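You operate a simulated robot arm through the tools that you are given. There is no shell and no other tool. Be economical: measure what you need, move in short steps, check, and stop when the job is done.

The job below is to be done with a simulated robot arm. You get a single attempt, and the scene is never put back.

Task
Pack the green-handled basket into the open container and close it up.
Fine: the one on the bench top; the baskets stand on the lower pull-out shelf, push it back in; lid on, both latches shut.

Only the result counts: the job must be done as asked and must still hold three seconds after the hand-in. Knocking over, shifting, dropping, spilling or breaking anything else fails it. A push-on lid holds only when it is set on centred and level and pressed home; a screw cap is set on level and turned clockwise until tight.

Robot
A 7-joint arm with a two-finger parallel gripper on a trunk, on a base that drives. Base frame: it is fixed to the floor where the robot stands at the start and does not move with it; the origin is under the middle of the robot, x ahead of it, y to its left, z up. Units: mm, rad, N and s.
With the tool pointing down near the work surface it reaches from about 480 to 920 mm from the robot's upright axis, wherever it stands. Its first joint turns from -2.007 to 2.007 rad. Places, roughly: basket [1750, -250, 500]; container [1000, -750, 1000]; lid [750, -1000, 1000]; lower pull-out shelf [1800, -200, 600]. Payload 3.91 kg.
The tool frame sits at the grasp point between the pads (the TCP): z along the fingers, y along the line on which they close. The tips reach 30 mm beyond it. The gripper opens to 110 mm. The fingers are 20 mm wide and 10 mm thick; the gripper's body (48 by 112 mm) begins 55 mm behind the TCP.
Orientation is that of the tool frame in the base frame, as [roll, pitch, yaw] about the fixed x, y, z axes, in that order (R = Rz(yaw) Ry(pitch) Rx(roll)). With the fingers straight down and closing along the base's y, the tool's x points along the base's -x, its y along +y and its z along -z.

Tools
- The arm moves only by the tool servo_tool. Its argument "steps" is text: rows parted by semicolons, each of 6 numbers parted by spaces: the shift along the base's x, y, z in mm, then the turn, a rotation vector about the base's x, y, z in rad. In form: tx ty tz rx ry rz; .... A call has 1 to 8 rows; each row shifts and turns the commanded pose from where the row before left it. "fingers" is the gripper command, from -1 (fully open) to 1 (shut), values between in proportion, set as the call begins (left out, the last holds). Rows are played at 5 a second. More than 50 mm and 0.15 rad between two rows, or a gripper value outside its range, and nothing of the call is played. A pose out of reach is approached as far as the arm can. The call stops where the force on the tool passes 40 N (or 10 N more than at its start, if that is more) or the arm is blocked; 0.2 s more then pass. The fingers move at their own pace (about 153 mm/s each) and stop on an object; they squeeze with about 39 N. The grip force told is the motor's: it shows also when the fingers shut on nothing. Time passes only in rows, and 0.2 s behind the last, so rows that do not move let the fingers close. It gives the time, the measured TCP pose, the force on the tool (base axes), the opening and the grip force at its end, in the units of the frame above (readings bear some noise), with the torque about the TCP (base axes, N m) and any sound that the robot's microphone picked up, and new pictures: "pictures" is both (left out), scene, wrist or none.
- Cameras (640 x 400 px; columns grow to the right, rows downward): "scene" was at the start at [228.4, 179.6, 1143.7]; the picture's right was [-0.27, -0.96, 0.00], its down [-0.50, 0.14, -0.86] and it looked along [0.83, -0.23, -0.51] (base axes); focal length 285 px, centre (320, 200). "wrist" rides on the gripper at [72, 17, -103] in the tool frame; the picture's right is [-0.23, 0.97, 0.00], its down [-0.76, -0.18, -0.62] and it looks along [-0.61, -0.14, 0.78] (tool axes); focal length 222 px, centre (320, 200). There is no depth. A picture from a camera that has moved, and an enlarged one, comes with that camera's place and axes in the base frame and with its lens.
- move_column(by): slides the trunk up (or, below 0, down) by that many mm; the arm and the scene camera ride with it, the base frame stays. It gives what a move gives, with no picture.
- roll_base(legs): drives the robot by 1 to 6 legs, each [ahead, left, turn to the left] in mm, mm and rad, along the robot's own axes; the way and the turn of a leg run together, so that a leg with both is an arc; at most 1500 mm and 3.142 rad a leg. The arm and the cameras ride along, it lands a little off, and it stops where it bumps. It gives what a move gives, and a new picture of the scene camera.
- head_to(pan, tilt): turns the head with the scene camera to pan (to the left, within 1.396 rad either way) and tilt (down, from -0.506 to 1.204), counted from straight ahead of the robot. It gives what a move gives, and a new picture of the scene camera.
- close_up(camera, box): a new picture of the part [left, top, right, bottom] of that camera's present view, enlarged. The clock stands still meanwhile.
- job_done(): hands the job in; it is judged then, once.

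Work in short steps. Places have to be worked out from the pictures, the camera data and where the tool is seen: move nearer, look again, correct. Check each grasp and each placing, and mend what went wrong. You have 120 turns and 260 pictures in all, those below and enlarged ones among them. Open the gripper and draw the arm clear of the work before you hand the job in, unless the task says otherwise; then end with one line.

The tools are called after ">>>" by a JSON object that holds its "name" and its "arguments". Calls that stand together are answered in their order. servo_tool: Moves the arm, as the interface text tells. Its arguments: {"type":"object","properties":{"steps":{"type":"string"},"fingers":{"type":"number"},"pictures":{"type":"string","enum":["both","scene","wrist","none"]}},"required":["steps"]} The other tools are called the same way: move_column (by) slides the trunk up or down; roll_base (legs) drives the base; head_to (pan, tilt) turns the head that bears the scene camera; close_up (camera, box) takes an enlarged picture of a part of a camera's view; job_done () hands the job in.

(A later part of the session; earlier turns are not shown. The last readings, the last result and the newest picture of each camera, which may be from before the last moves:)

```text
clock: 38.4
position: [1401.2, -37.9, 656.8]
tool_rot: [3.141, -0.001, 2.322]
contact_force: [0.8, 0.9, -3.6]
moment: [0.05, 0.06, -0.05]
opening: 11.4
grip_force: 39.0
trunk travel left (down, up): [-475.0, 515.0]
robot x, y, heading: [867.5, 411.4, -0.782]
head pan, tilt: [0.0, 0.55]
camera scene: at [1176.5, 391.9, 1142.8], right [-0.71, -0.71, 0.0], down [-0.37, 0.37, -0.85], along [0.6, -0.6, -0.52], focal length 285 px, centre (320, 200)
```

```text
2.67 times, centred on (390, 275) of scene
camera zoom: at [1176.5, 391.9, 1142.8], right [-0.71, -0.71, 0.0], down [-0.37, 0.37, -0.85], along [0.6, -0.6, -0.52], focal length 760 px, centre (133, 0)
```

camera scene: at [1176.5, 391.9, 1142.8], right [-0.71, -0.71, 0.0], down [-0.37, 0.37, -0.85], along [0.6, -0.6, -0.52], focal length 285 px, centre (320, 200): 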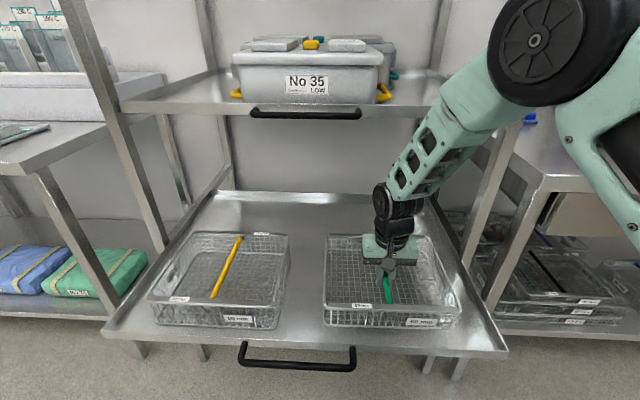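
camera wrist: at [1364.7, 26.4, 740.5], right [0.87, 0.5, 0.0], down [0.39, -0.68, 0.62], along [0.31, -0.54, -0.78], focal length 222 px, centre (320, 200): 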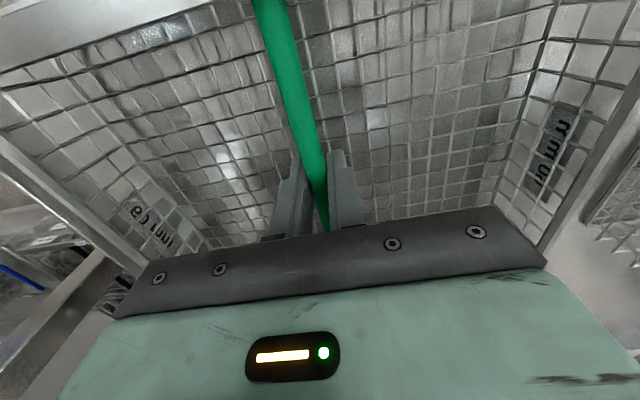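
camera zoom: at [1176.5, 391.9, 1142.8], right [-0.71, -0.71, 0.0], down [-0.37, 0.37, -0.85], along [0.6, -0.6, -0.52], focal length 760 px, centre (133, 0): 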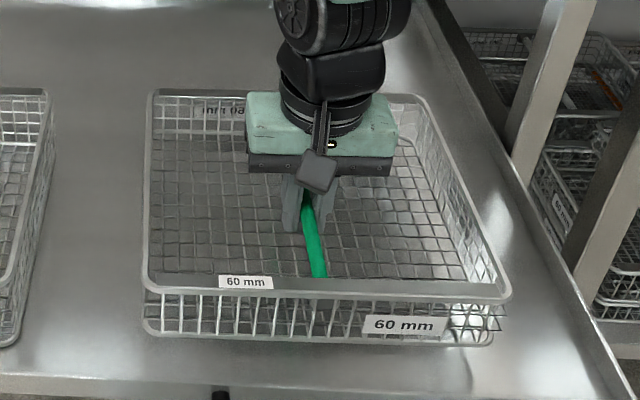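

The basket hangs level and light. I lift clear and draw it back from the rack, then raise the column.

>>> {"name": "servo_tool", "arguments": {"steps": "0 0 20 0 0 0;0 0 30 0 0 0;0 0 30 0 0 0;-10 10 20 0 0 0;-18 18 10 0 0 0;-20 20 0 0 0 0;-20 20 0 0 0 0;-12 12 0 0 0 0", "pictures": "none"}}

>>> {"name": "move_column", "arguments": {"by": 350}}

>>> {"name": "head_to", "arguments": {"pan": -0.6, "tilt": 0.6}}

```text
clock: 40.2
position: [1318.3, 42.0, 767.7]
tool_rot: [-3.139, 0.001, 2.321]
contact_force: [0.7, 0.0, -2.9]
moment: [0.04, 0.01, 0.0]
opening: 11.4
grip_force: 39.0
trunk travel left (down, up): [-475.0, 515.0]
robot x, y, heading: [872.6, 413.3, -0.788]
head pan, tilt: [0.0, 0.55]
```

```text
clock: 43.6
position: [1320.2, 43.6, 1118.7]
tool_rot: [3.141, 0.001, 2.321]
contact_force: [-0.9, -0.4, -3.3]
moment: [0.04, 0.06, 0.01]
opening: 11.7
grip_force: 39.0
trunk travel left (down, up): [-825.0, 165.0]
robot x, y, heading: [864.8, 411.2, -0.783]
head pan, tilt: [0.0, 0.55]
```

```text
clock: 44.6
position: [1319.9, 42.1, 1117.8]
tool_rot: [3.141, 0.0, 2.322]
contact_force: [-0.4, -0.3, -3.7]
moment: [0.05, 0.07, 0.0]
opening: 11.4
grip_force: 39.5
trunk travel left (down, up): [-825.0, 165.0]
robot x, y, heading: [863.4, 408.4, -0.785]
head pan, tilt: [-0.6, 0.6]
camera scene: at [1129.3, 368.4, 1488.3], right [-0.98, -0.19, 0.0], down [-0.11, 0.56, -0.83], along [0.15, -0.81, -0.56], focal length 285 px, centre (320, 200)
```

scene: 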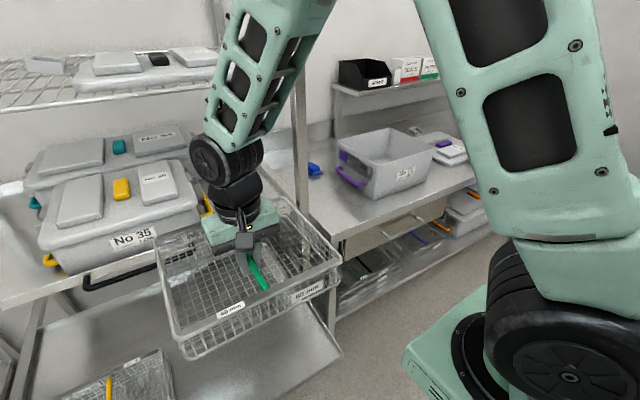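

The basket is held level high up, and the open container is in view on the bench. I drive sideways along the bench toward it.

>>> {"name": "roll_base", "arguments": {"legs": [[0, -560, 0]]}}

>>> {"name": "head_to", "arguments": {"pan": -0.3, "tilt": 0.6}}

```text
clock: 47.9
position: [913.1, -364.5, 1117.1]
tool_rot: [-3.141, -0.001, 2.317]
contact_force: [0.2, 0.5, -3.5]
moment: [0.03, 0.03, 0.0]
opening: 11.4
grip_force: 38.9
trunk travel left (down, up): [-825.0, 165.0]
robot x, y, heading: [462.8, 8.2, -0.786]
head pan, tilt: [-0.6, 0.6]
camera scene: at [724.5, -37.1, 1488.3], right [-0.98, -0.18, 0.0], down [-0.1, 0.56, -0.83], along [0.15, -0.81, -0.57], focal length 285 px, centre (320, 200)
```

scene: 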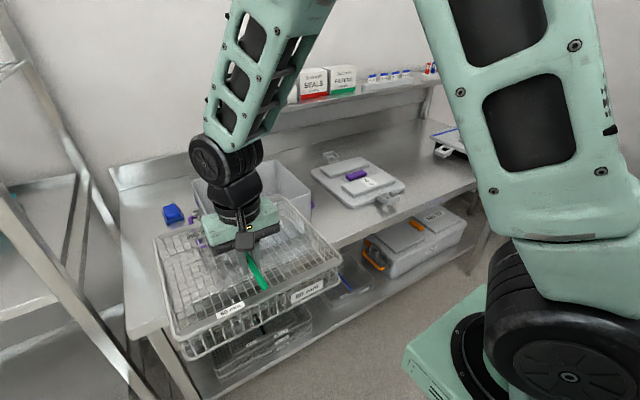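

```text
clock: 48.6
position: [914.1, -363.3, 1117.9]
tool_rot: [-3.14, -0.001, 2.318]
contact_force: [-0.5, 0.4, -3.6]
moment: [0.05, 0.04, -0.03]
opening: 11.5
grip_force: 38.9
trunk travel left (down, up): [-825.0, 165.0]
robot x, y, heading: [463.6, 9.0, -0.788]
head pan, tilt: [-0.3, 0.6]
camera scene: at [749.4, -28.6, 1488.3], right [-0.89, -0.46, 0.0], down [-0.26, 0.5, -0.82], along [0.38, -0.73, -0.57], focal length 285 px, centre (320, 200)
```

scene: 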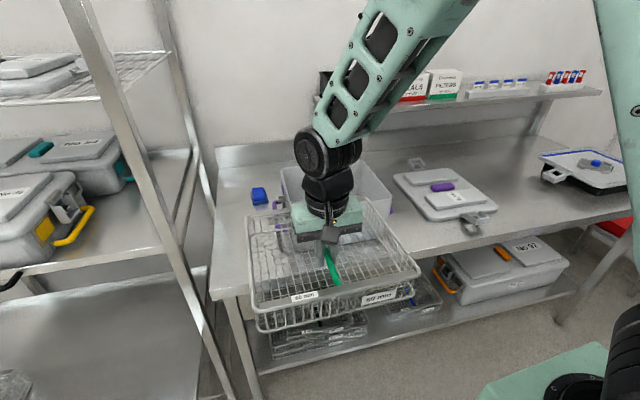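

The basket hides the container. I swing the basket to the left to see into the container.

>>> {"name": "servo_tool", "arguments": {"steps": "27 27 0 0 0 0;27 27 0 0 0 0;27 27 0 0 0 0;27 27 0 0 0 0;27 27 0 0 0 0;27 27 0 0 0 0", "pictures": "none"}}

>>> {"name": "head_to", "arguments": {"pan": -0.5, "tilt": 0.65}}

>>> {"name": "close_up", "arguments": {"camera": "scene", "box": [140, 130, 460, 330]}}

```text
clock: 50.0
position: [1076.2, -201.9, 1115.4]
tool_rot: [-3.141, 0.0, 2.319]
contact_force: [-1.1, -0.8, -3.1]
moment: [0.09, 0.01, 0.01]
opening: 11.3
grip_force: 38.5
trunk travel left (down, up): [-825.0, 165.0]
robot x, y, heading: [463.5, 9.5, -0.787]
head pan, tilt: [-0.3, 0.6]
```

```text
clock: 50.8
position: [1075.5, -202.3, 1115.2]
tool_rot: [-3.14, 0.001, 2.319]
contact_force: [0.1, -0.1, -2.7]
moment: [0.07, 0.01, -0.04]
opening: 11.6
grip_force: 39.4
trunk travel left (down, up): [-825.0, 165.0]
robot x, y, heading: [461.7, 3.0, -0.788]
head pan, tilt: [-0.499, 0.649]
camera scene: at [732.8, -33.5, 1484.0], right [-0.96, -0.28, 0.0], down [-0.17, 0.58, -0.8], along [0.22, -0.76, -0.6], focal length 285 px, centre (320, 200)
```

scene: 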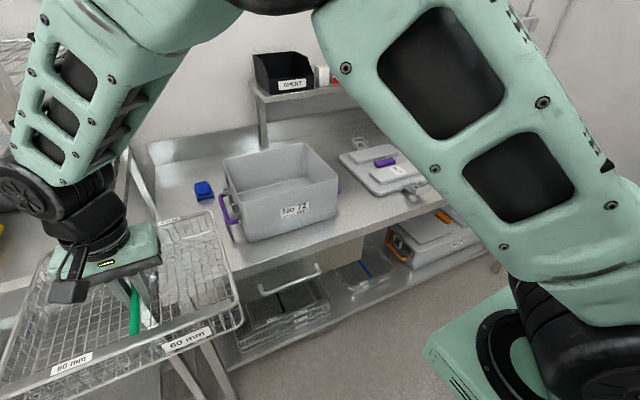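

```text
2.00 times, centred on (300, 230) of scene
camera zoom: at [732.8, -33.5, 1484.0], right [-0.96, -0.28, 0.0], down [-0.17, 0.58, -0.8], along [0.22, -0.76, -0.6], focal length 570 px, centre (360, 140)
```

zoom: 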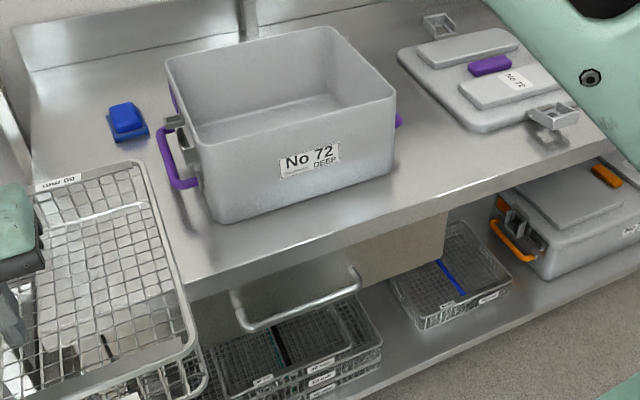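

Container "No 72" is empty: rim corners give centre ≈(1108,-800), rim z≈978, about 310×283 mm, axis heading ≈-0.83; the bench is z≈826. I bring the basket back in front of me, then drive nearer.

>>> {"name": "servo_tool", "arguments": {"steps": "-28 -28 0 0 0 0;-28 -28 0 0 0 0;-28 -28 0 0 0 0;-28 -28 0 0 0 0;-28 -28 0 0 0 0;-28 -28 0 0 0 0;-28 -28 10 0 0 0", "pictures": "none"}}

>>> {"name": "roll_base", "arguments": {"legs": [[0, -110, -0.04], [250, 0, 0]]}}

```text
clock: 52.4
position: [880.0, -397.1, 1126.5]
tool_rot: [-3.139, 0.0, 2.318]
contact_force: [0.4, 0.3, -3.7]
moment: [0.03, 0.04, -0.02]
opening: 11.3
grip_force: 38.7
trunk travel left (down, up): [-825.0, 165.0]
robot x, y, heading: [464.4, 8.9, -0.788]
head pan, tilt: [-0.499, 0.649]
```

```text
clock: 55.0
position: [952.0, -674.6, 1128.6]
tool_rot: [-3.139, 0.0, 2.277]
contact_force: [-0.7, 0.8, -3.3]
moment: [0.07, 0.04, 0.02]
opening: 11.5
grip_force: 39.0
trunk travel left (down, up): [-825.0, 165.0]
robot x, y, heading: [554.9, -249.0, -0.828]
head pan, tilt: [-0.499, 0.649]
camera scene: at [821.0, -304.9, 1484.0], right [-0.97, -0.24, 0.0], down [-0.15, 0.59, -0.8], along [0.19, -0.77, -0.6], focal length 285 px, centre (320, 200)
```

scene: 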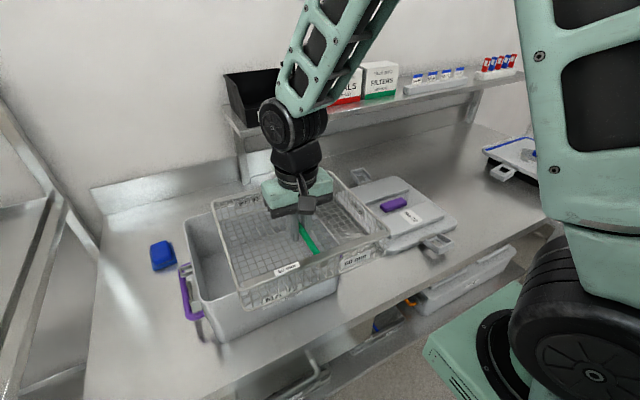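

Good position; robot is ~780 mm from the container centre. I take close-ups to refine the container's corners.

>>> {"name": "close_up", "arguments": {"camera": "scene", "box": [140, 150, 460, 350]}}

>>> {"name": "servo_tool", "arguments": {"steps": "0 0 0 0 0 0.04", "pictures": "wrist"}}

```text
2.00 times, centred on (300, 250) of scene
camera zoom: at [821.0, -304.9, 1484.0], right [-0.97, -0.24, 0.0], down [-0.15, 0.59, -0.8], along [0.19, -0.77, -0.6], focal length 570 px, centre (360, 100)
```

zoom: 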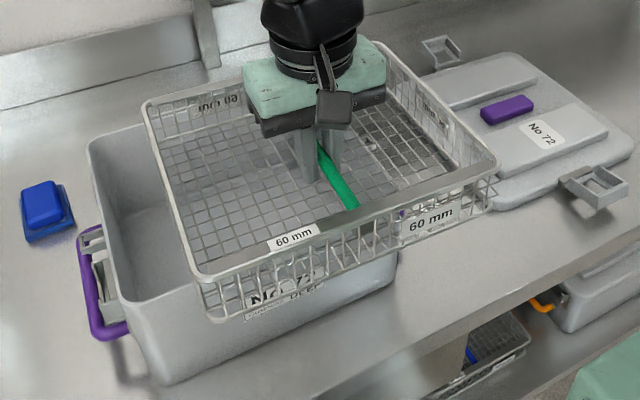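

```text
clock: 55.4
position: [951.5, -675.6, 1127.4]
tool_rot: [-3.139, -0.001, 2.315]
contact_force: [0.2, -0.2, -3.9]
moment: [0.03, 0.07, -0.01]
opening: 11.1
grip_force: 38.5
trunk travel left (down, up): [-825.0, 165.0]
robot x, y, heading: [553.8, -249.8, -0.825]
head pan, tilt: [-0.499, 0.649]
camera wrist: at [916.3, -610.3, 1230.9], right [0.87, 0.49, 0.0], down [0.39, -0.68, 0.62], along [0.31, -0.54, -0.78], focal length 222 px, centre (320, 200)
```

wrist: 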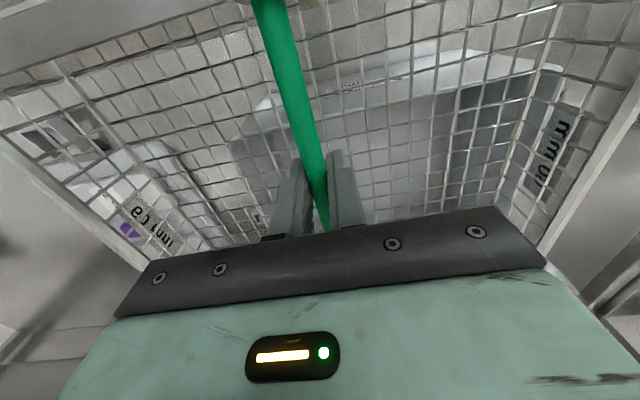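

Two views disagree on rim height (978–1010), so I raise the column 150 mm for a clean vertical baseline.

>>> {"name": "move_column", "arguments": {"by": 150}}

>>> {"name": "close_up", "arguments": {"camera": "scene", "box": [140, 150, 460, 350]}}

```text
clock: 57.1
position: [953.2, -673.7, 1277.0]
tool_rot: [-3.139, 0.0, 2.316]
contact_force: [-0.5, -0.1, -2.6]
moment: [0.06, 0.08, 0.0]
opening: 11.6
grip_force: 39.2
trunk travel left (down, up): [-975.0, 15.0]
robot x, y, heading: [554.8, -254.3, -0.829]
head pan, tilt: [-0.499, 0.649]
```

```text
2.00 times, centred on (300, 250) of scene
camera zoom: at [821.1, -305.0, 1634.0], right [-0.97, -0.24, 0.0], down [-0.15, 0.59, -0.8], along [0.19, -0.77, -0.6], focal length 570 px, centre (360, 100)
```

zoom: 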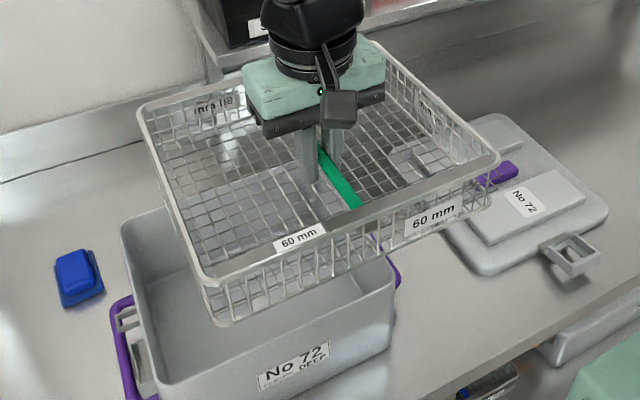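

Best fit: rim z≈1005, container centre ≈(1089,-764), basket's centre ~15 mm deeper than the TCP. I move the basket over it and lower the column back, then check alignment.

>>> {"name": "servo_tool", "arguments": {"steps": "25 -16 0 0 0 0;25 -16 0 0 0 0;25 -16 0 0 0 0;25 -16 0 0 0 0;26 -15 0 0 0 0;0 0 0 0 0 0", "pictures": "none"}}

>>> {"name": "move_column", "arguments": {"by": -185}}

>>> {"name": "close_up", "arguments": {"camera": "scene", "box": [140, 150, 460, 350]}}

>>> {"name": "servo_tool", "arguments": {"steps": "0 0 0 0 0 0", "pictures": "wrist"}}

```text
clock: 58.5
position: [1079.7, -753.9, 1277.2]
tool_rot: [-3.14, -0.001, 2.316]
contact_force: [-0.2, 0.9, -2.9]
moment: [0.09, 0.04, 0.01]
opening: 11.6
grip_force: 39.1
trunk travel left (down, up): [-975.0, 15.0]
robot x, y, heading: [552.8, -249.1, -0.83]
head pan, tilt: [-0.499, 0.649]
```

```text
clock: 60.6
position: [1078.7, -754.3, 1091.5]
tool_rot: [-3.14, 0.0, 2.315]
contact_force: [0.8, 0.1, -3.2]
moment: [0.05, 0.02, -0.01]
opening: 11.4
grip_force: 38.9
trunk travel left (down, up): [-790.0, 200.0]
robot x, y, heading: [551.7, -254.0, -0.821]
head pan, tilt: [-0.499, 0.649]
```

```text
2.00 times, centred on (300, 250) of scene
camera zoom: at [821.1, -305.0, 1449.0], right [-0.97, -0.24, 0.0], down [-0.15, 0.59, -0.8], along [0.19, -0.77, -0.6], focal length 570 px, centre (360, 100)
```

zoom: 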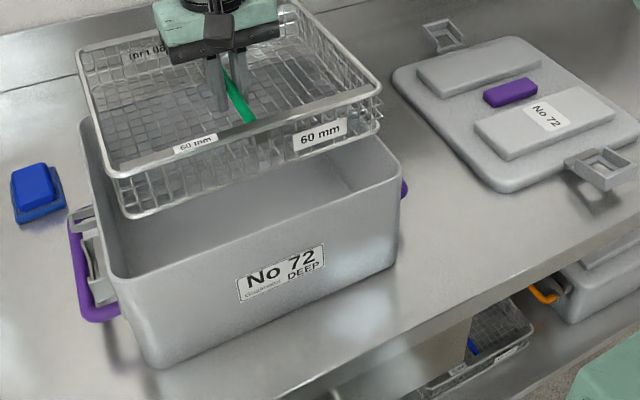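

```text
clock: 61.0
position: [1077.4, -754.2, 1092.2]
tool_rot: [-3.139, 0.002, 2.316]
contact_force: [0.0, 0.6, -2.4]
moment: [0.11, 0.09, -0.01]
opening: 11.5
grip_force: 39.3
trunk travel left (down, up): [-790.0, 200.0]
robot x, y, heading: [554.1, -254.8, -0.831]
head pan, tilt: [-0.499, 0.649]
camera wrist: at [1043.3, -689.9, 1196.2], right [0.87, 0.49, 0.0], down [0.39, -0.68, 0.62], along [0.31, -0.54, -0.78], focal length 222 px, centre (320, 200)
```

wrist: 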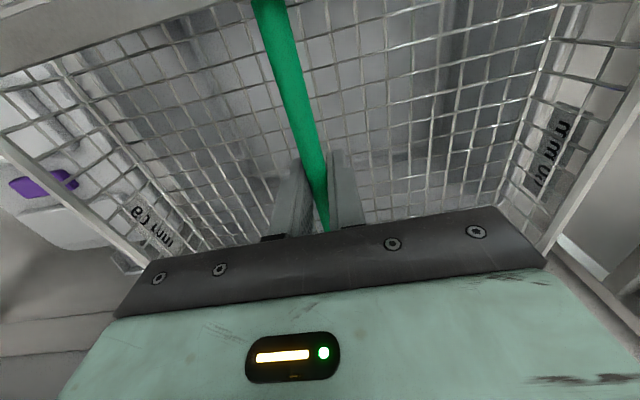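

I need sharper corner pixels; I enlarge the container more.

>>> {"name": "close_up", "arguments": {"camera": "scene", "box": [165, 180, 265, 300]}}

>>> {"name": "close_up", "arguments": {"camera": "scene", "box": [265, 180, 365, 300]}}

```text
3.33 times, centred on (215, 240) of scene
camera zoom: at [821.1, -305.0, 1449.0], right [-0.97, -0.24, 0.0], down [-0.15, 0.59, -0.8], along [0.19, -0.77, -0.6], focal length 950 px, centre (670, 67)
```

zoom: 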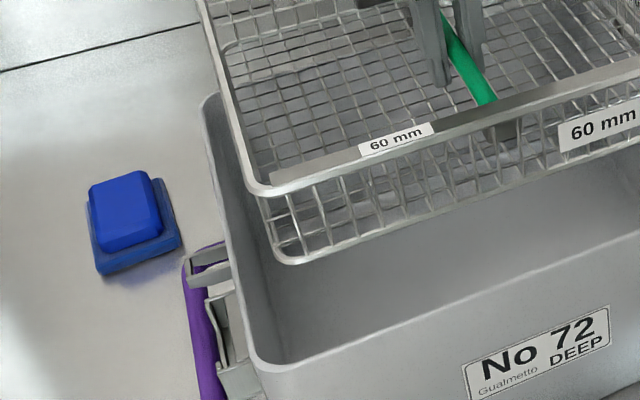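

```text
3.33 times, centred on (315, 240) of scene
camera zoom: at [821.1, -305.0, 1449.0], right [-0.97, -0.24, 0.0], down [-0.15, 0.59, -0.8], along [0.19, -0.77, -0.6], focal length 950 px, centre (337, 67)
```

zoom: 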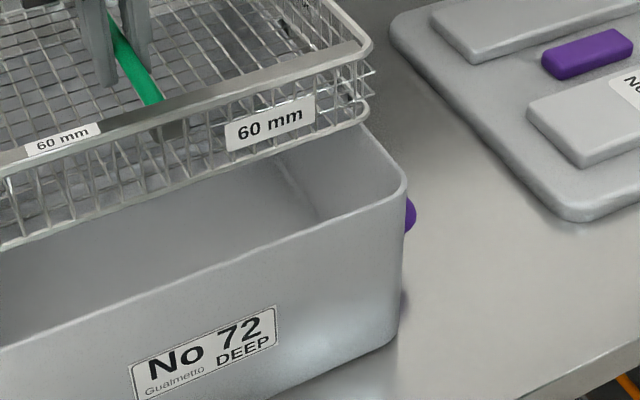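

Result: container rim ≈z 1016, centre ≈(1080,-743), axis about 0.03 rad further clockwise than the basket. I shift the basket by (-5,+20), turn slightly, and lower to just above the rim.

>>> {"name": "servo_tool", "arguments": {"steps": "-2 10 0 0 0 -0.015;-2 10 0 0 0 -0.015;0 0 -8 0 0 0;0 0 -8 0 0 0;0 0 0 0 0 0", "pictures": "wrist"}}

>>> {"name": "close_up", "arguments": {"camera": "scene", "box": [165, 150, 265, 300]}}

>>> {"name": "close_up", "arguments": {"camera": "scene", "box": [165, 130, 365, 290]}}

```text
clock: 62.2
position: [1075.1, -733.6, 1076.6]
tool_rot: [-3.142, 0.0, 2.285]
contact_force: [-2.9, 2.4, 9.1]
moment: [-0.97, -0.83, -0.12]
opening: 11.5
grip_force: 38.6
trunk travel left (down, up): [-790.0, 200.0]
robot x, y, heading: [553.6, -252.5, -0.827]
head pan, tilt: [-0.499, 0.649]
camera wrist: at [1040.7, -667.9, 1181.0], right [0.88, 0.47, 0.0], down [0.36, -0.69, 0.62], along [0.29, -0.55, -0.78], focal length 222 px, centre (320, 200)
```

wrist: 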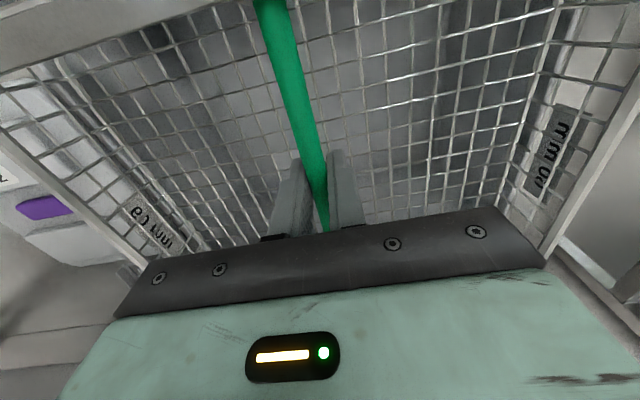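

```text
2.67 times, centred on (215, 225) of scene
camera zoom: at [820.5, -304.4, 1449.3], right [-0.97, -0.24, 0.0], down [-0.15, 0.59, -0.8], along [0.19, -0.77, -0.6], focal length 760 px, centre (600, 133)
```

zoom: 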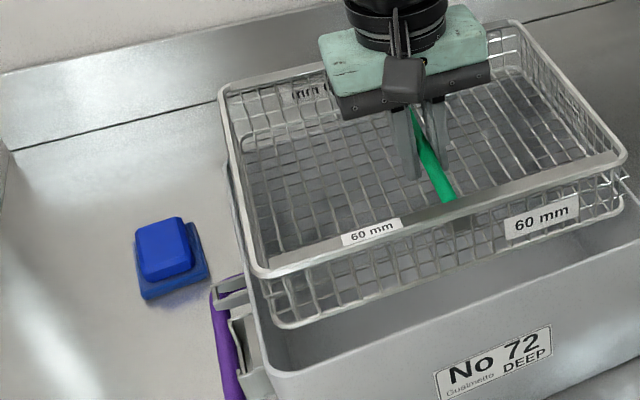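

```text
2.50 times, centred on (265, 210) of scene
camera zoom: at [820.5, -304.4, 1449.3], right [-0.97, -0.24, 0.0], down [-0.15, 0.59, -0.8], along [0.19, -0.77, -0.6], focal length 712 px, centre (458, 175)
```

zoom: 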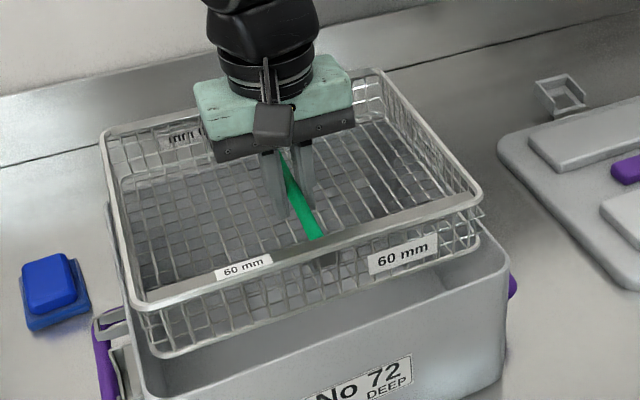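

Light contact: the moment puts it 106 mm deeper than the TCP, so the basket's rear edge sits on the rear rim; the rim is about z 1027, shifting the centre estimate 15 mm toward me. I lift, shift back 15 mm and lower again.

>>> {"name": "servo_tool", "arguments": {"steps": "0 0 12 0 0 0;-5 5.5 0 0 0 0;-5 5.5 0 0 0 0;0 0 0 0 0 0", "pictures": "none"}}

>>> {"name": "servo_tool", "arguments": {"steps": "0 0 -6 0 0 0;0 0 -6 0 0 0;0 0 -4 0 0 0;0 0 -4 0 0 0;0 0 -4 0 0 0;0 0 0 0 0 0", "pictures": "scene"}}

>>> {"name": "close_up", "arguments": {"camera": "scene", "box": [165, 130, 365, 290]}}

```text
clock: 63.2
position: [1065.1, -721.9, 1086.9]
tool_rot: [-3.138, 0.001, 2.287]
contact_force: [0.8, -0.6, -3.5]
moment: [0.03, 0.05, -0.02]
opening: 11.4
grip_force: 39.2
trunk travel left (down, up): [-790.0, 200.0]
robot x, y, heading: [553.1, -252.6, -0.829]
head pan, tilt: [-0.499, 0.649]
```

```text
clock: 64.6
position: [1064.9, -723.0, 1063.7]
tool_rot: [-3.14, 0.0, 2.287]
contact_force: [-1.8, 4.2, 5.5]
moment: [-0.75, -0.62, 0.14]
opening: 11.2
grip_force: 39.1
trunk travel left (down, up): [-790.0, 200.0]
robot x, y, heading: [550.9, -254.8, -0.826]
head pan, tilt: [-0.499, 0.649]
camera scene: at [820.7, -304.5, 1449.1], right [-0.97, -0.24, 0.0], down [-0.15, 0.59, -0.8], along [0.19, -0.77, -0.6], focal length 285 px, centre (320, 200)
```

scene: 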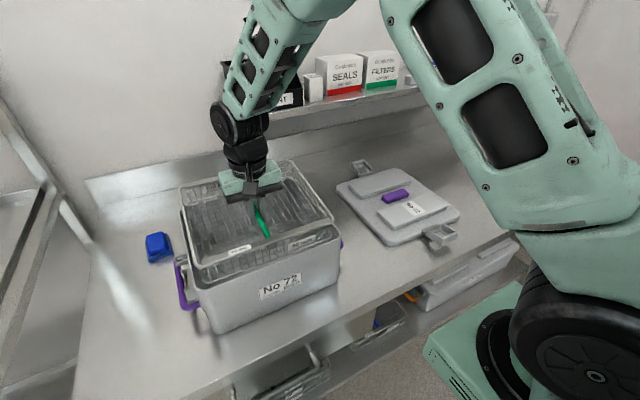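

```text
2.50 times, centred on (265, 210) of scene
camera zoom: at [820.7, -304.5, 1449.1], right [-0.97, -0.24, 0.0], down [-0.15, 0.59, -0.8], along [0.19, -0.77, -0.6], focal length 712 px, centre (458, 175)
```

zoom: 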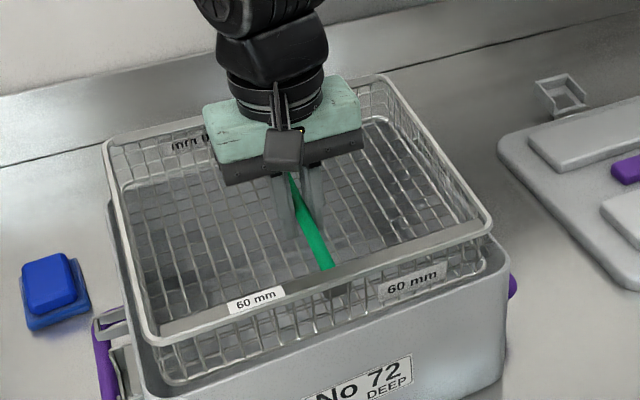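

Entered 13 mm lower but still rubbing on the rear wall (same moment, pushed back ~4 N). I ease up, shift 7 mm more toward me and go on lowering.

>>> {"name": "servo_tool", "arguments": {"steps": "0 0 6 0 0 0;-4.8 5 0 0 0 0;0 0 -5 0 0 0;0 0 -4 0 0 0;0 0 -4 0 0 0;0 0 -5 0 0 0;0 0 -5 0 0 0;0 0 0 0 0 0", "pictures": "none"}}

>>> {"name": "close_up", "arguments": {"camera": "scene", "box": [165, 130, 365, 290]}}

```text
clock: 66.4
position: [1060.0, -717.4, 1046.4]
tool_rot: [-3.14, 0.0, 2.286]
contact_force: [-3.3, 2.2, 3.4]
moment: [-0.7, -0.61, -0.13]
opening: 11.8
grip_force: 39.0
trunk travel left (down, up): [-790.0, 200.0]
robot x, y, heading: [553.2, -255.8, -0.831]
head pan, tilt: [-0.499, 0.649]
```

```text
2.50 times, centred on (265, 210) of scene
camera zoom: at [820.6, -304.6, 1449.1], right [-0.97, -0.24, 0.0], down [-0.15, 0.59, -0.8], along [0.19, -0.77, -0.6], focal length 712 px, centre (458, 175)
```

zoom: 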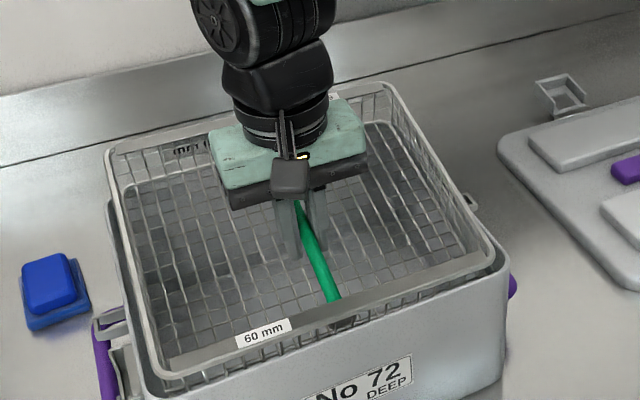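

Going in; still rubbing slightly at the rear, with room in front. Another 4 mm toward me and further down.

>>> {"name": "servo_tool", "arguments": {"steps": "0 0 3 0 0 0;-3 3 0 0 0 0;0 0 -4 0 0 0;0 0 -5 0 0 0;0 0 -5 0 0 0;0 0 -5 0 0 0;0 0 -5 0 0 0;0 0 0 0 0 0", "pictures": "none"}}

>>> {"name": "close_up", "arguments": {"camera": "scene", "box": [165, 130, 365, 290]}}

```text
clock: 68.2
position: [1057.1, -715.7, 1024.2]
tool_rot: [-3.138, 0.0, 2.285]
contact_force: [-1.6, 2.0, -3.9]
moment: [0.07, 0.18, 0.37]
opening: 11.4
grip_force: 38.6
trunk travel left (down, up): [-790.0, 200.0]
robot x, y, heading: [553.0, -252.2, -0.828]
head pan, tilt: [-0.499, 0.649]
```

```text
2.50 times, centred on (265, 210) of scene
camera zoom: at [821.0, -304.9, 1449.0], right [-0.97, -0.24, 0.0], down [-0.15, 0.59, -0.8], along [0.19, -0.77, -0.6], focal length 712 px, centre (458, 175)
```

zoom: 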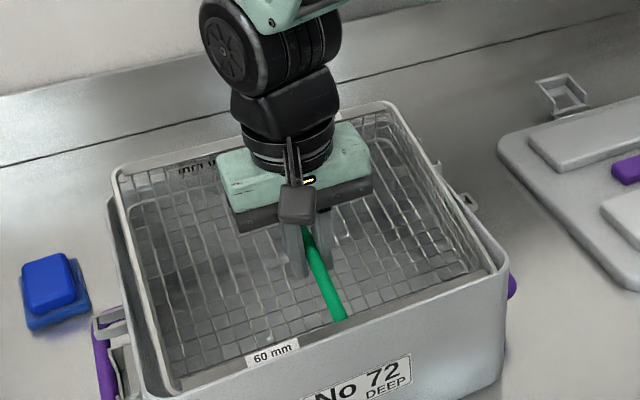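

Nearly free now. I keep lowering in small steps with a tiny turn back.

>>> {"name": "servo_tool", "arguments": {"steps": "0 0 -4 0 0 0.01;0 0 -6 0 0 0;0 0 -6 0 0 0;0 0 -6 0 0 0;0 0 -6 0 0 0;0 0 -6 0 0 0;0 0 0 0 0 0", "pictures": "none"}}

>>> {"name": "close_up", "arguments": {"camera": "scene", "box": [165, 130, 365, 290]}}

```text
clock: 69.8
position: [1057.5, -716.2, 990.8]
tool_rot: [-3.14, -0.001, 2.296]
contact_force: [-2.0, 2.2, -3.1]
moment: [0.11, 0.09, 0.0]
opening: 11.1
grip_force: 38.4
trunk travel left (down, up): [-790.0, 200.0]
robot x, y, heading: [555.2, -254.5, -0.826]
head pan, tilt: [-0.499, 0.649]
```

```text
2.50 times, centred on (265, 210) of scene
camera zoom: at [821.0, -304.9, 1449.0], right [-0.97, -0.24, 0.0], down [-0.15, 0.59, -0.8], along [0.19, -0.77, -0.6], focal length 712 px, centre (458, 175)
```

zoom: 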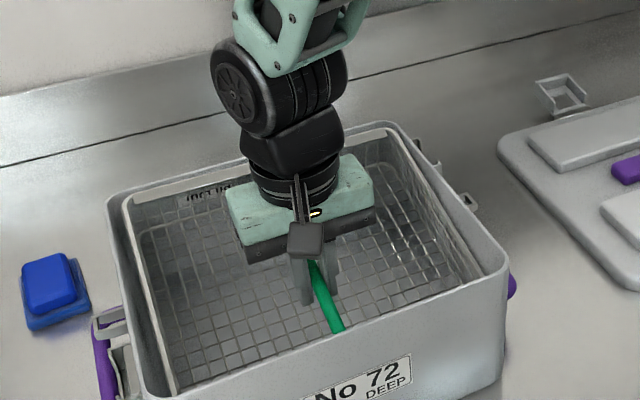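

Sliding in well. I continue down until it rests.

>>> {"name": "servo_tool", "arguments": {"steps": "-1 1 -6 0 0 0;0 0 -7 0 0 0;0 0 -7 0 0 0;0 0 -7 0 0 0;0 0 -7 0 0 0;0 0 -6 0 0 0;0 0 0 0 0 0", "pictures": "none"}}

>>> {"name": "close_up", "arguments": {"camera": "scene", "box": [165, 130, 365, 290]}}

```text
clock: 71.4
position: [1056.7, -715.0, 953.6]
tool_rot: [3.141, 0.003, 2.297]
contact_force: [2.4, -0.9, 11.7]
moment: [0.96, 0.86, 0.05]
opening: 11.2
grip_force: 39.1
trunk travel left (down, up): [-790.0, 200.0]
robot x, y, heading: [552.7, -253.0, -0.824]
head pan, tilt: [-0.499, 0.649]
```

```text
2.50 times, centred on (265, 210) of scene
camera zoom: at [820.8, -304.7, 1449.3], right [-0.97, -0.24, 0.0], down [-0.15, 0.59, -0.8], along [0.19, -0.77, -0.6], focal length 712 px, centre (458, 175)
```

zoom: 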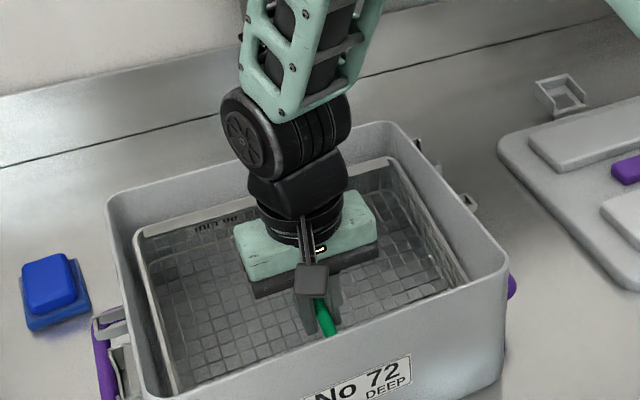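

Contact now at the front side (front wall or floor). I shift 3 mm deeper and lower a little further.

>>> {"name": "servo_tool", "arguments": {"steps": "0 0 3 0 0 0;2 -2 0 0 0 0;0 0 -4 0 0 0;0 0 -4 0 0 0;0 0 -4 0 0 0;0 0 0 0 0 0", "pictures": "none"}}

```text
clock: 72.8
position: [1057.7, -715.9, 942.8]
tool_rot: [-3.141, 0.002, 2.297]
contact_force: [3.3, -3.6, 9.7]
moment: [0.85, 0.73, -0.03]
opening: 11.3
grip_force: 39.0
trunk travel left (down, up): [-790.0, 200.0]
robot x, y, heading: [554.9, -254.5, -0.83]
head pan, tilt: [-0.499, 0.649]
```

It was the front wall. Another 3 mm deeper and on down.

>>> {"name": "servo_tool", "arguments": {"steps": "2.5 -2.5 2 0 0 0;0 0 -4 0 0 0;0 0 -4 0 0 0;0 0 -4 0 0 0;0 0 -4 0 0 0;0 0 0 0 0 0", "pictures": "none"}}

>>> {"name": "close_up", "arguments": {"camera": "scene", "box": [165, 130, 365, 290]}}

```text
clock: 74.4
position: [1062.3, -718.9, 931.5]
tool_rot: [3.14, 0.007, 2.294]
contact_force: [-4.1, 1.4, 19.4]
moment: [0.42, 0.37, 0.02]
opening: 11.3
grip_force: 38.7
trunk travel left (down, up): [-790.0, 200.0]
robot x, y, heading: [550.8, -254.7, -0.824]
head pan, tilt: [-0.499, 0.649]
stopped in row 6: the force on the tool passed its limit (the readings are from after the stop); the commanded pose is now the measured one
```

```text
2.50 times, centred on (265, 210) of scene
camera zoom: at [820.2, -304.3, 1448.9], right [-0.97, -0.24, 0.0], down [-0.15, 0.59, -0.8], along [0.19, -0.77, -0.6], focal length 712 px, centre (458, 175)
```

zoom: 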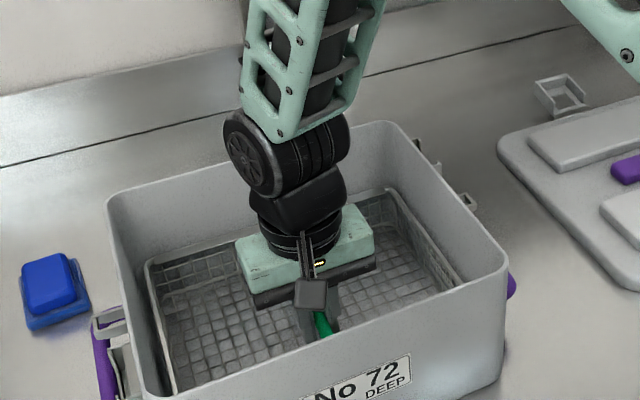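

Firm, near-even contact: it's on the floor of the container. I release and rise out.

>>> {"name": "servo_tool", "arguments": {"steps": "0 0 0 0 0 0;0 0 0 0 0 0;0 0 10 0 0 0;0 0 25 0 0 0;0 0 35 0 0 0;0 0 40 0 0 0;0 0 40 0 0 0;0 0 40 0 0 0", "fingers": 0.4, "pictures": "both"}}

>>> {"name": "close_up", "arguments": {"camera": "scene", "box": [165, 130, 365, 290]}}

```text
clock: 76.2
position: [1061.7, -719.6, 1118.8]
tool_rot: [-3.14, 0.003, 2.297]
contact_force: [0.5, -0.7, -0.5]
moment: [0.0, 0.01, 0.02]
opening: 32.9
grip_force: 0.1
trunk travel left (down, up): [-790.0, 200.0]
robot x, y, heading: [555.0, -256.3, -0.829]
head pan, tilt: [-0.499, 0.649]
camera scene: at [821.3, -305.1, 1448.9], right [-0.97, -0.24, 0.0], down [-0.15, 0.59, -0.8], along [0.19, -0.77, -0.6], focal length 285 px, centre (320, 200)
camera wrist: at [1026.9, -654.2, 1223.4], right [0.88, 0.48, 0.0], down [0.37, -0.69, 0.63], along [0.3, -0.55, -0.78], focal length 222 px, centre (320, 200)
```

scene: 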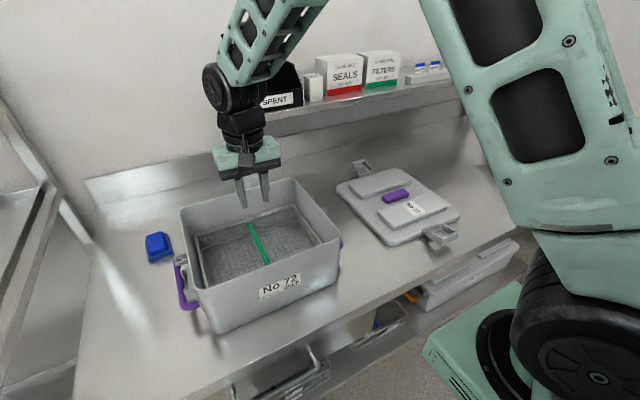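
wrist: 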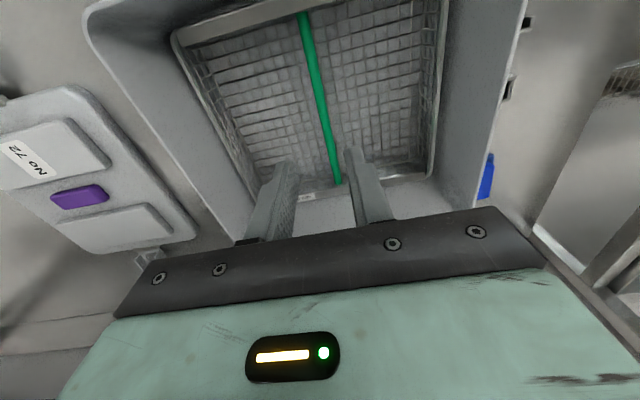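

```text
2.50 times, centred on (265, 210) of scene
camera zoom: at [821.3, -305.1, 1448.9], right [-0.97, -0.24, 0.0], down [-0.15, 0.59, -0.8], along [0.19, -0.77, -0.6], focal length 712 px, centre (458, 175)
```

zoom: 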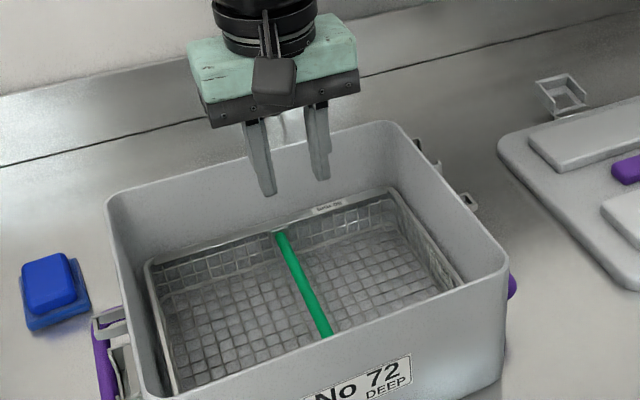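

The basket lies flat in the container. The lid (two fold-out latch frames) lies on the bench at about (757,-1071), its latch axis along depth, so it must be turned 90°. I drive 200 mm right so that both lid and container are in reach.

>>> {"name": "roll_base", "arguments": {"legs": [[0, -200, 0]]}}

>>> {"name": "close_up", "arguments": {"camera": "scene", "box": [160, 130, 400, 290]}}

```text
clock: 77.8
position: [913.2, -855.3, 1118.4]
tool_rot: [-3.141, 0.005, 2.294]
contact_force: [0.2, -0.3, -0.2]
moment: [0.02, -0.04, 0.04]
opening: 33.1
grip_force: 0.1
trunk travel left (down, up): [-790.0, 200.0]
robot x, y, heading: [404.8, -389.4, -0.832]
head pan, tilt: [-0.499, 0.649]
camera scene: at [672.4, -441.6, 1449.0], right [-0.97, -0.24, 0.0], down [-0.14, 0.59, -0.8], along [0.19, -0.77, -0.6], focal length 285 px, centre (320, 200)
```

scene: 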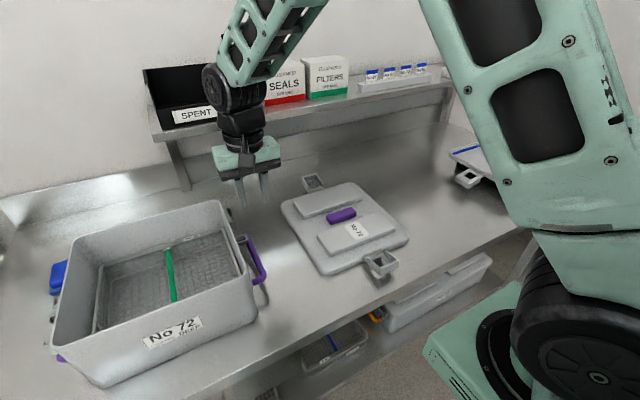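

```text
2.50 times, centred on (280, 210) of scene
camera zoom: at [672.4, -441.6, 1449.0], right [-0.97, -0.24, 0.0], down [-0.14, 0.59, -0.8], along [0.19, -0.77, -0.6], focal length 712 px, centre (420, 175)
```

zoom: 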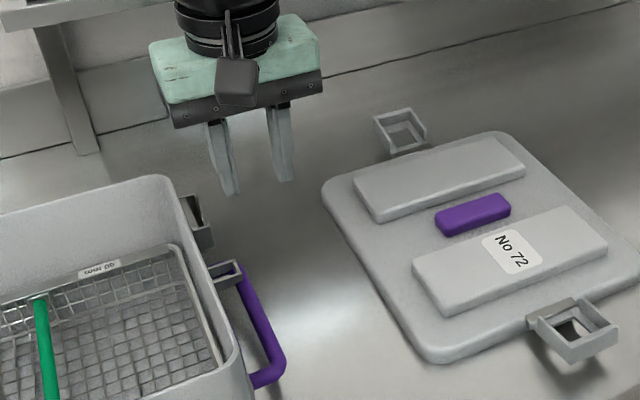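

Lid details are clear: a purple knob (~90 mm long across, between two raised plates) centred at about (764,-1073,912). I move above it, open, to look with the wrist camera.

>>> {"name": "servo_tool", "arguments": {"steps": "-25 -36 0 0 0 0;-25 -36 0 0 0 0;-25 -36 0 0 0 0;-25 -36 0 0 0 0;-25 -36 -20 0 0 0;-20 -34 -30 0 0 0;0 0 -30 0 0 -0.01;0 0 0 0 0 0", "fingers": -1, "pictures": "both"}}

>>> {"name": "close_up", "arguments": {"camera": "scene", "box": [260, 130, 440, 290]}}

```text
clock: 79.6
position: [765.8, -1069.4, 1039.9]
tool_rot: [-3.141, 0.004, 2.284]
contact_force: [-0.7, -1.0, -0.2]
moment: [0.01, 0.01, 0.0]
opening: 110.1
grip_force: 0.0
trunk travel left (down, up): [-790.0, 200.0]
robot x, y, heading: [408.1, -390.1, -0.827]
head pan, tilt: [-0.499, 0.649]
camera scene: at [672.3, -441.7, 1449.0], right [-0.97, -0.24, 0.0], down [-0.14, 0.59, -0.8], along [0.19, -0.77, -0.6], focal length 285 px, centre (320, 200)
camera wrist: at [731.7, -1003.6, 1143.1], right [0.89, 0.47, 0.0], down [0.36, -0.69, 0.63], along [0.29, -0.55, -0.78], focal length 222 px, centre (320, 200)
```

scene: 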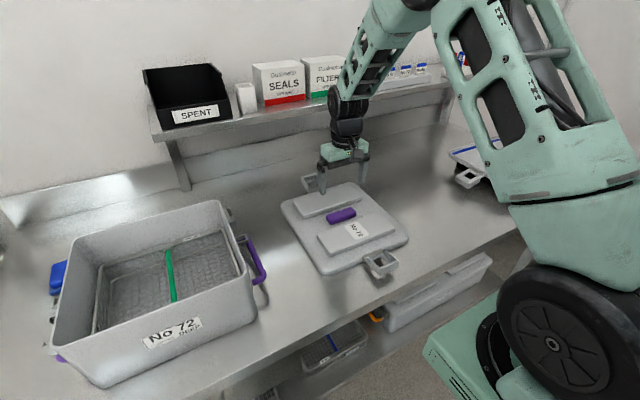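
wrist: 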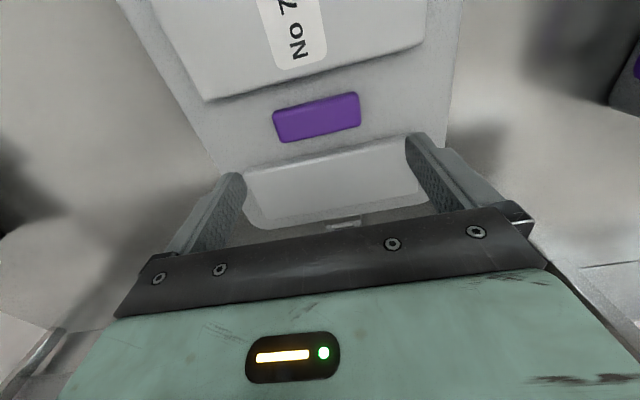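

```text
2.50 times, centred on (350, 210) of scene
camera zoom: at [672.3, -441.7, 1449.0], right [-0.97, -0.24, 0.0], down [-0.14, 0.59, -0.8], along [0.19, -0.77, -0.6], focal length 712 px, centre (245, 175)
```

zoom: 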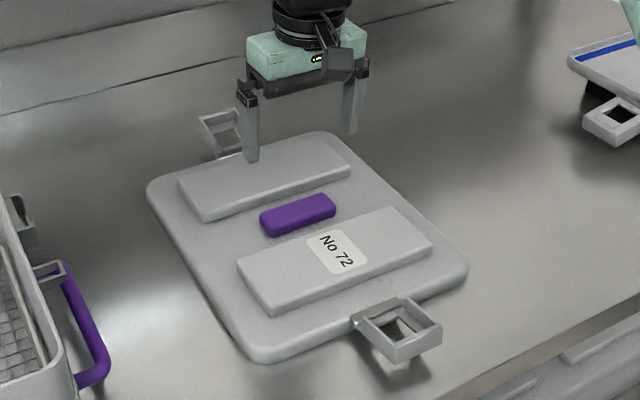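

Knob centre ≈(765,-1073), 88 mm long, well centred between the fingers. I lower with a small correction and look.

>>> {"name": "servo_tool", "arguments": {"steps": "0 -4 -25 0 0 0;0 0 -25 0 0 0;0 0 -20 0 0 0;0 0 -15 0 0 0;0 0 -8 0 0 0;0 0 0 0 0 0", "pictures": "wrist"}}

>>> {"name": "close_up", "arguments": {"camera": "scene", "box": [290, 160, 410, 260]}}

```text
clock: 81.0
position: [766.5, -1073.6, 945.1]
tool_rot: [3.141, 0.006, 2.285]
contact_force: [-0.3, 0.8, 0.3]
moment: [0.01, -0.01, 0.01]
opening: 110.3
grip_force: 0.1
trunk travel left (down, up): [-790.0, 200.0]
robot x, y, heading: [403.4, -392.1, -0.832]
head pan, tilt: [-0.499, 0.649]
camera wrist: at [733.0, -1008.5, 1049.4], right [0.89, 0.47, 0.0], down [0.36, -0.69, 0.63], along [0.29, -0.55, -0.78], focal length 222 px, centre (320, 200)
```

wrist: 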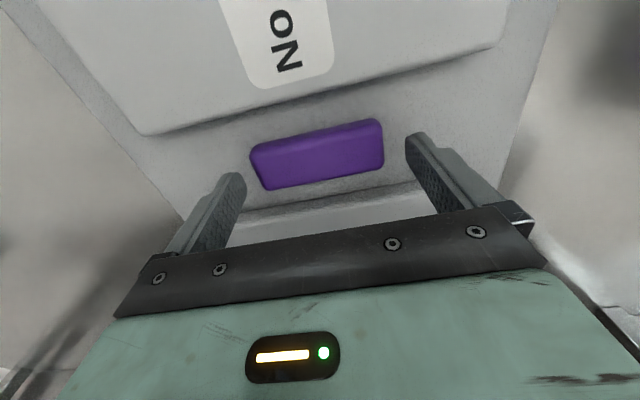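

```text
4.00 times, centred on (350, 210) of scene
camera zoom: at [672.4, -441.7, 1449.0], right [-0.97, -0.24, 0.0], down [-0.14, 0.59, -0.8], along [0.19, -0.77, -0.6], focal length 1140 px, centre (200, 160)
```

zoom: 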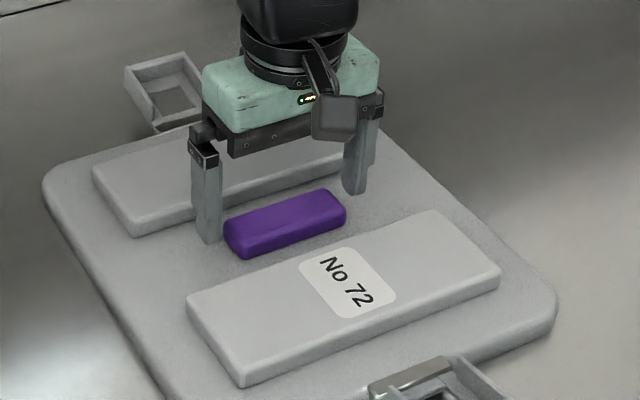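

Well lined up; the tips are ~10 mm above the lid surface. I go down 9 mm and close on the knob.

>>> {"name": "servo_tool", "arguments": {"steps": "0 0 -4 0 0 0;0 0 -3 0 0 0;0 0 -3 0 0 0;0 0 0 0 0 0", "pictures": "none"}}

>>> {"name": "servo_tool", "arguments": {"steps": "0 0 0 0 0 0;0 0 0 0 0 0", "fingers": 1, "pictures": "wrist"}}

>>> {"name": "close_up", "arguments": {"camera": "scene", "box": [290, 160, 410, 260]}}

```text
clock: 82.0
position: [766.8, -1074.6, 936.4]
tool_rot: [3.141, 0.007, 2.286]
contact_force: [0.3, -0.3, -0.3]
moment: [-0.03, 0.03, 0.01]
opening: 110.2
grip_force: 0.1
trunk travel left (down, up): [-790.0, 200.0]
robot x, y, heading: [405.3, -392.9, -0.833]
head pan, tilt: [-0.499, 0.649]
```

```text
clock: 82.6
position: [766.0, -1073.3, 936.3]
tool_rot: [-3.141, 0.007, 2.283]
contact_force: [-0.6, -3.8, 1.9]
moment: [-0.26, 0.75, 0.15]
opening: 89.7
grip_force: 38.9
trunk travel left (down, up): [-790.0, 200.0]
robot x, y, heading: [408.1, -390.7, -0.829]
head pan, tilt: [-0.499, 0.649]
camera wrist: at [732.6, -1008.9, 1040.3], right [0.89, 0.47, 0.0], down [0.36, -0.69, 0.63], along [0.29, -0.55, -0.78], focal length 222 px, centre (320, 200)
```

wrist: 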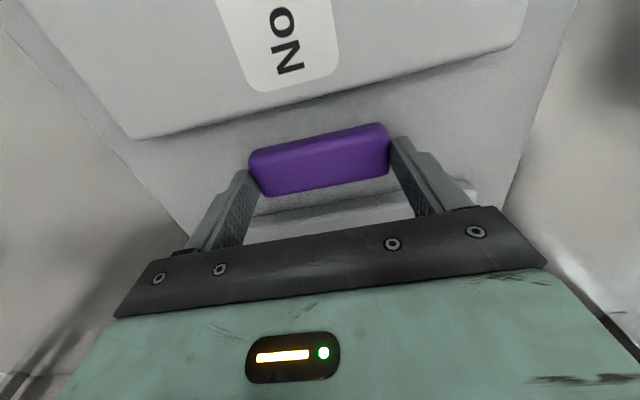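

```text
4.00 times, centred on (350, 210) of scene
camera zoom: at [672.3, -441.8, 1449.0], right [-0.97, -0.24, 0.0], down [-0.14, 0.59, -0.8], along [0.19, -0.77, -0.6], focal length 1140 px, centre (200, 160)
```

zoom: 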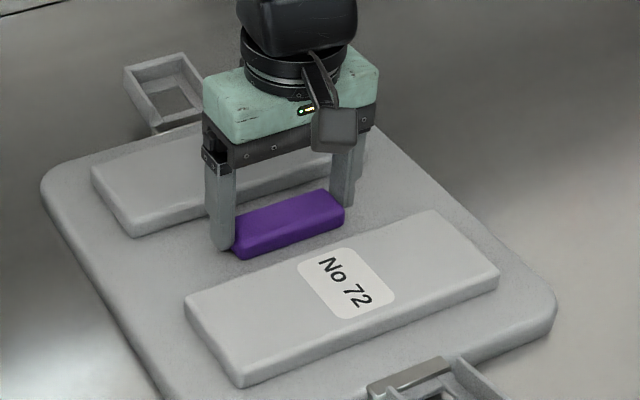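

Gripped at 89.7 mm. I lift a little and check load and tilt.

>>> {"name": "servo_tool", "arguments": {"steps": "0 0 3 0 0 0;0 0 6 0 0 0;0 0 10 0 0 0;0 0 15 0 0 0;0 0 0 0 0 0", "pictures": "scene"}}

>>> {"name": "close_up", "arguments": {"camera": "scene", "box": [260, 130, 440, 290]}}

```text
clock: 83.8
position: [766.5, -1074.5, 970.5]
tool_rot: [-3.141, 0.003, 2.284]
contact_force: [0.9, 0.3, -6.2]
moment: [0.01, -0.02, 0.03]
opening: 89.6
grip_force: 38.9
trunk travel left (down, up): [-790.0, 200.0]
robot x, y, heading: [405.0, -389.6, -0.829]
head pan, tilt: [-0.499, 0.649]
camera scene: at [672.5, -441.9, 1449.0], right [-0.97, -0.24, 0.0], down [-0.14, 0.59, -0.8], along [0.19, -0.77, -0.6], focal length 285 px, centre (320, 200)
```

scene: 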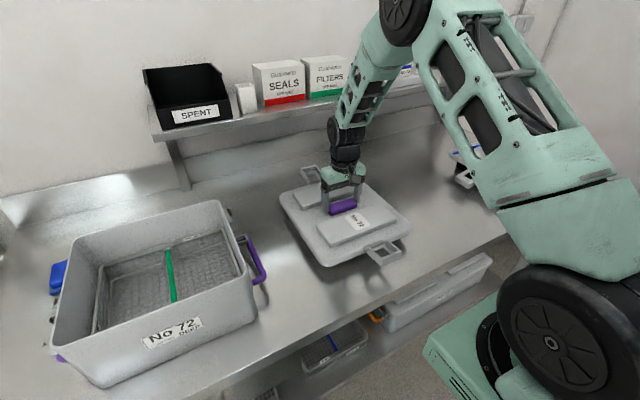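

```text
2.50 times, centred on (350, 210) of scene
camera zoom: at [672.5, -441.9, 1449.0], right [-0.97, -0.24, 0.0], down [-0.14, 0.59, -0.8], along [0.19, -0.77, -0.6], focal length 712 px, centre (245, 175)
```

zoom: 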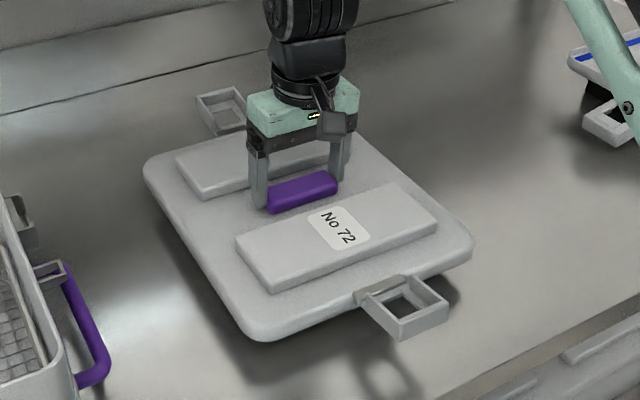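

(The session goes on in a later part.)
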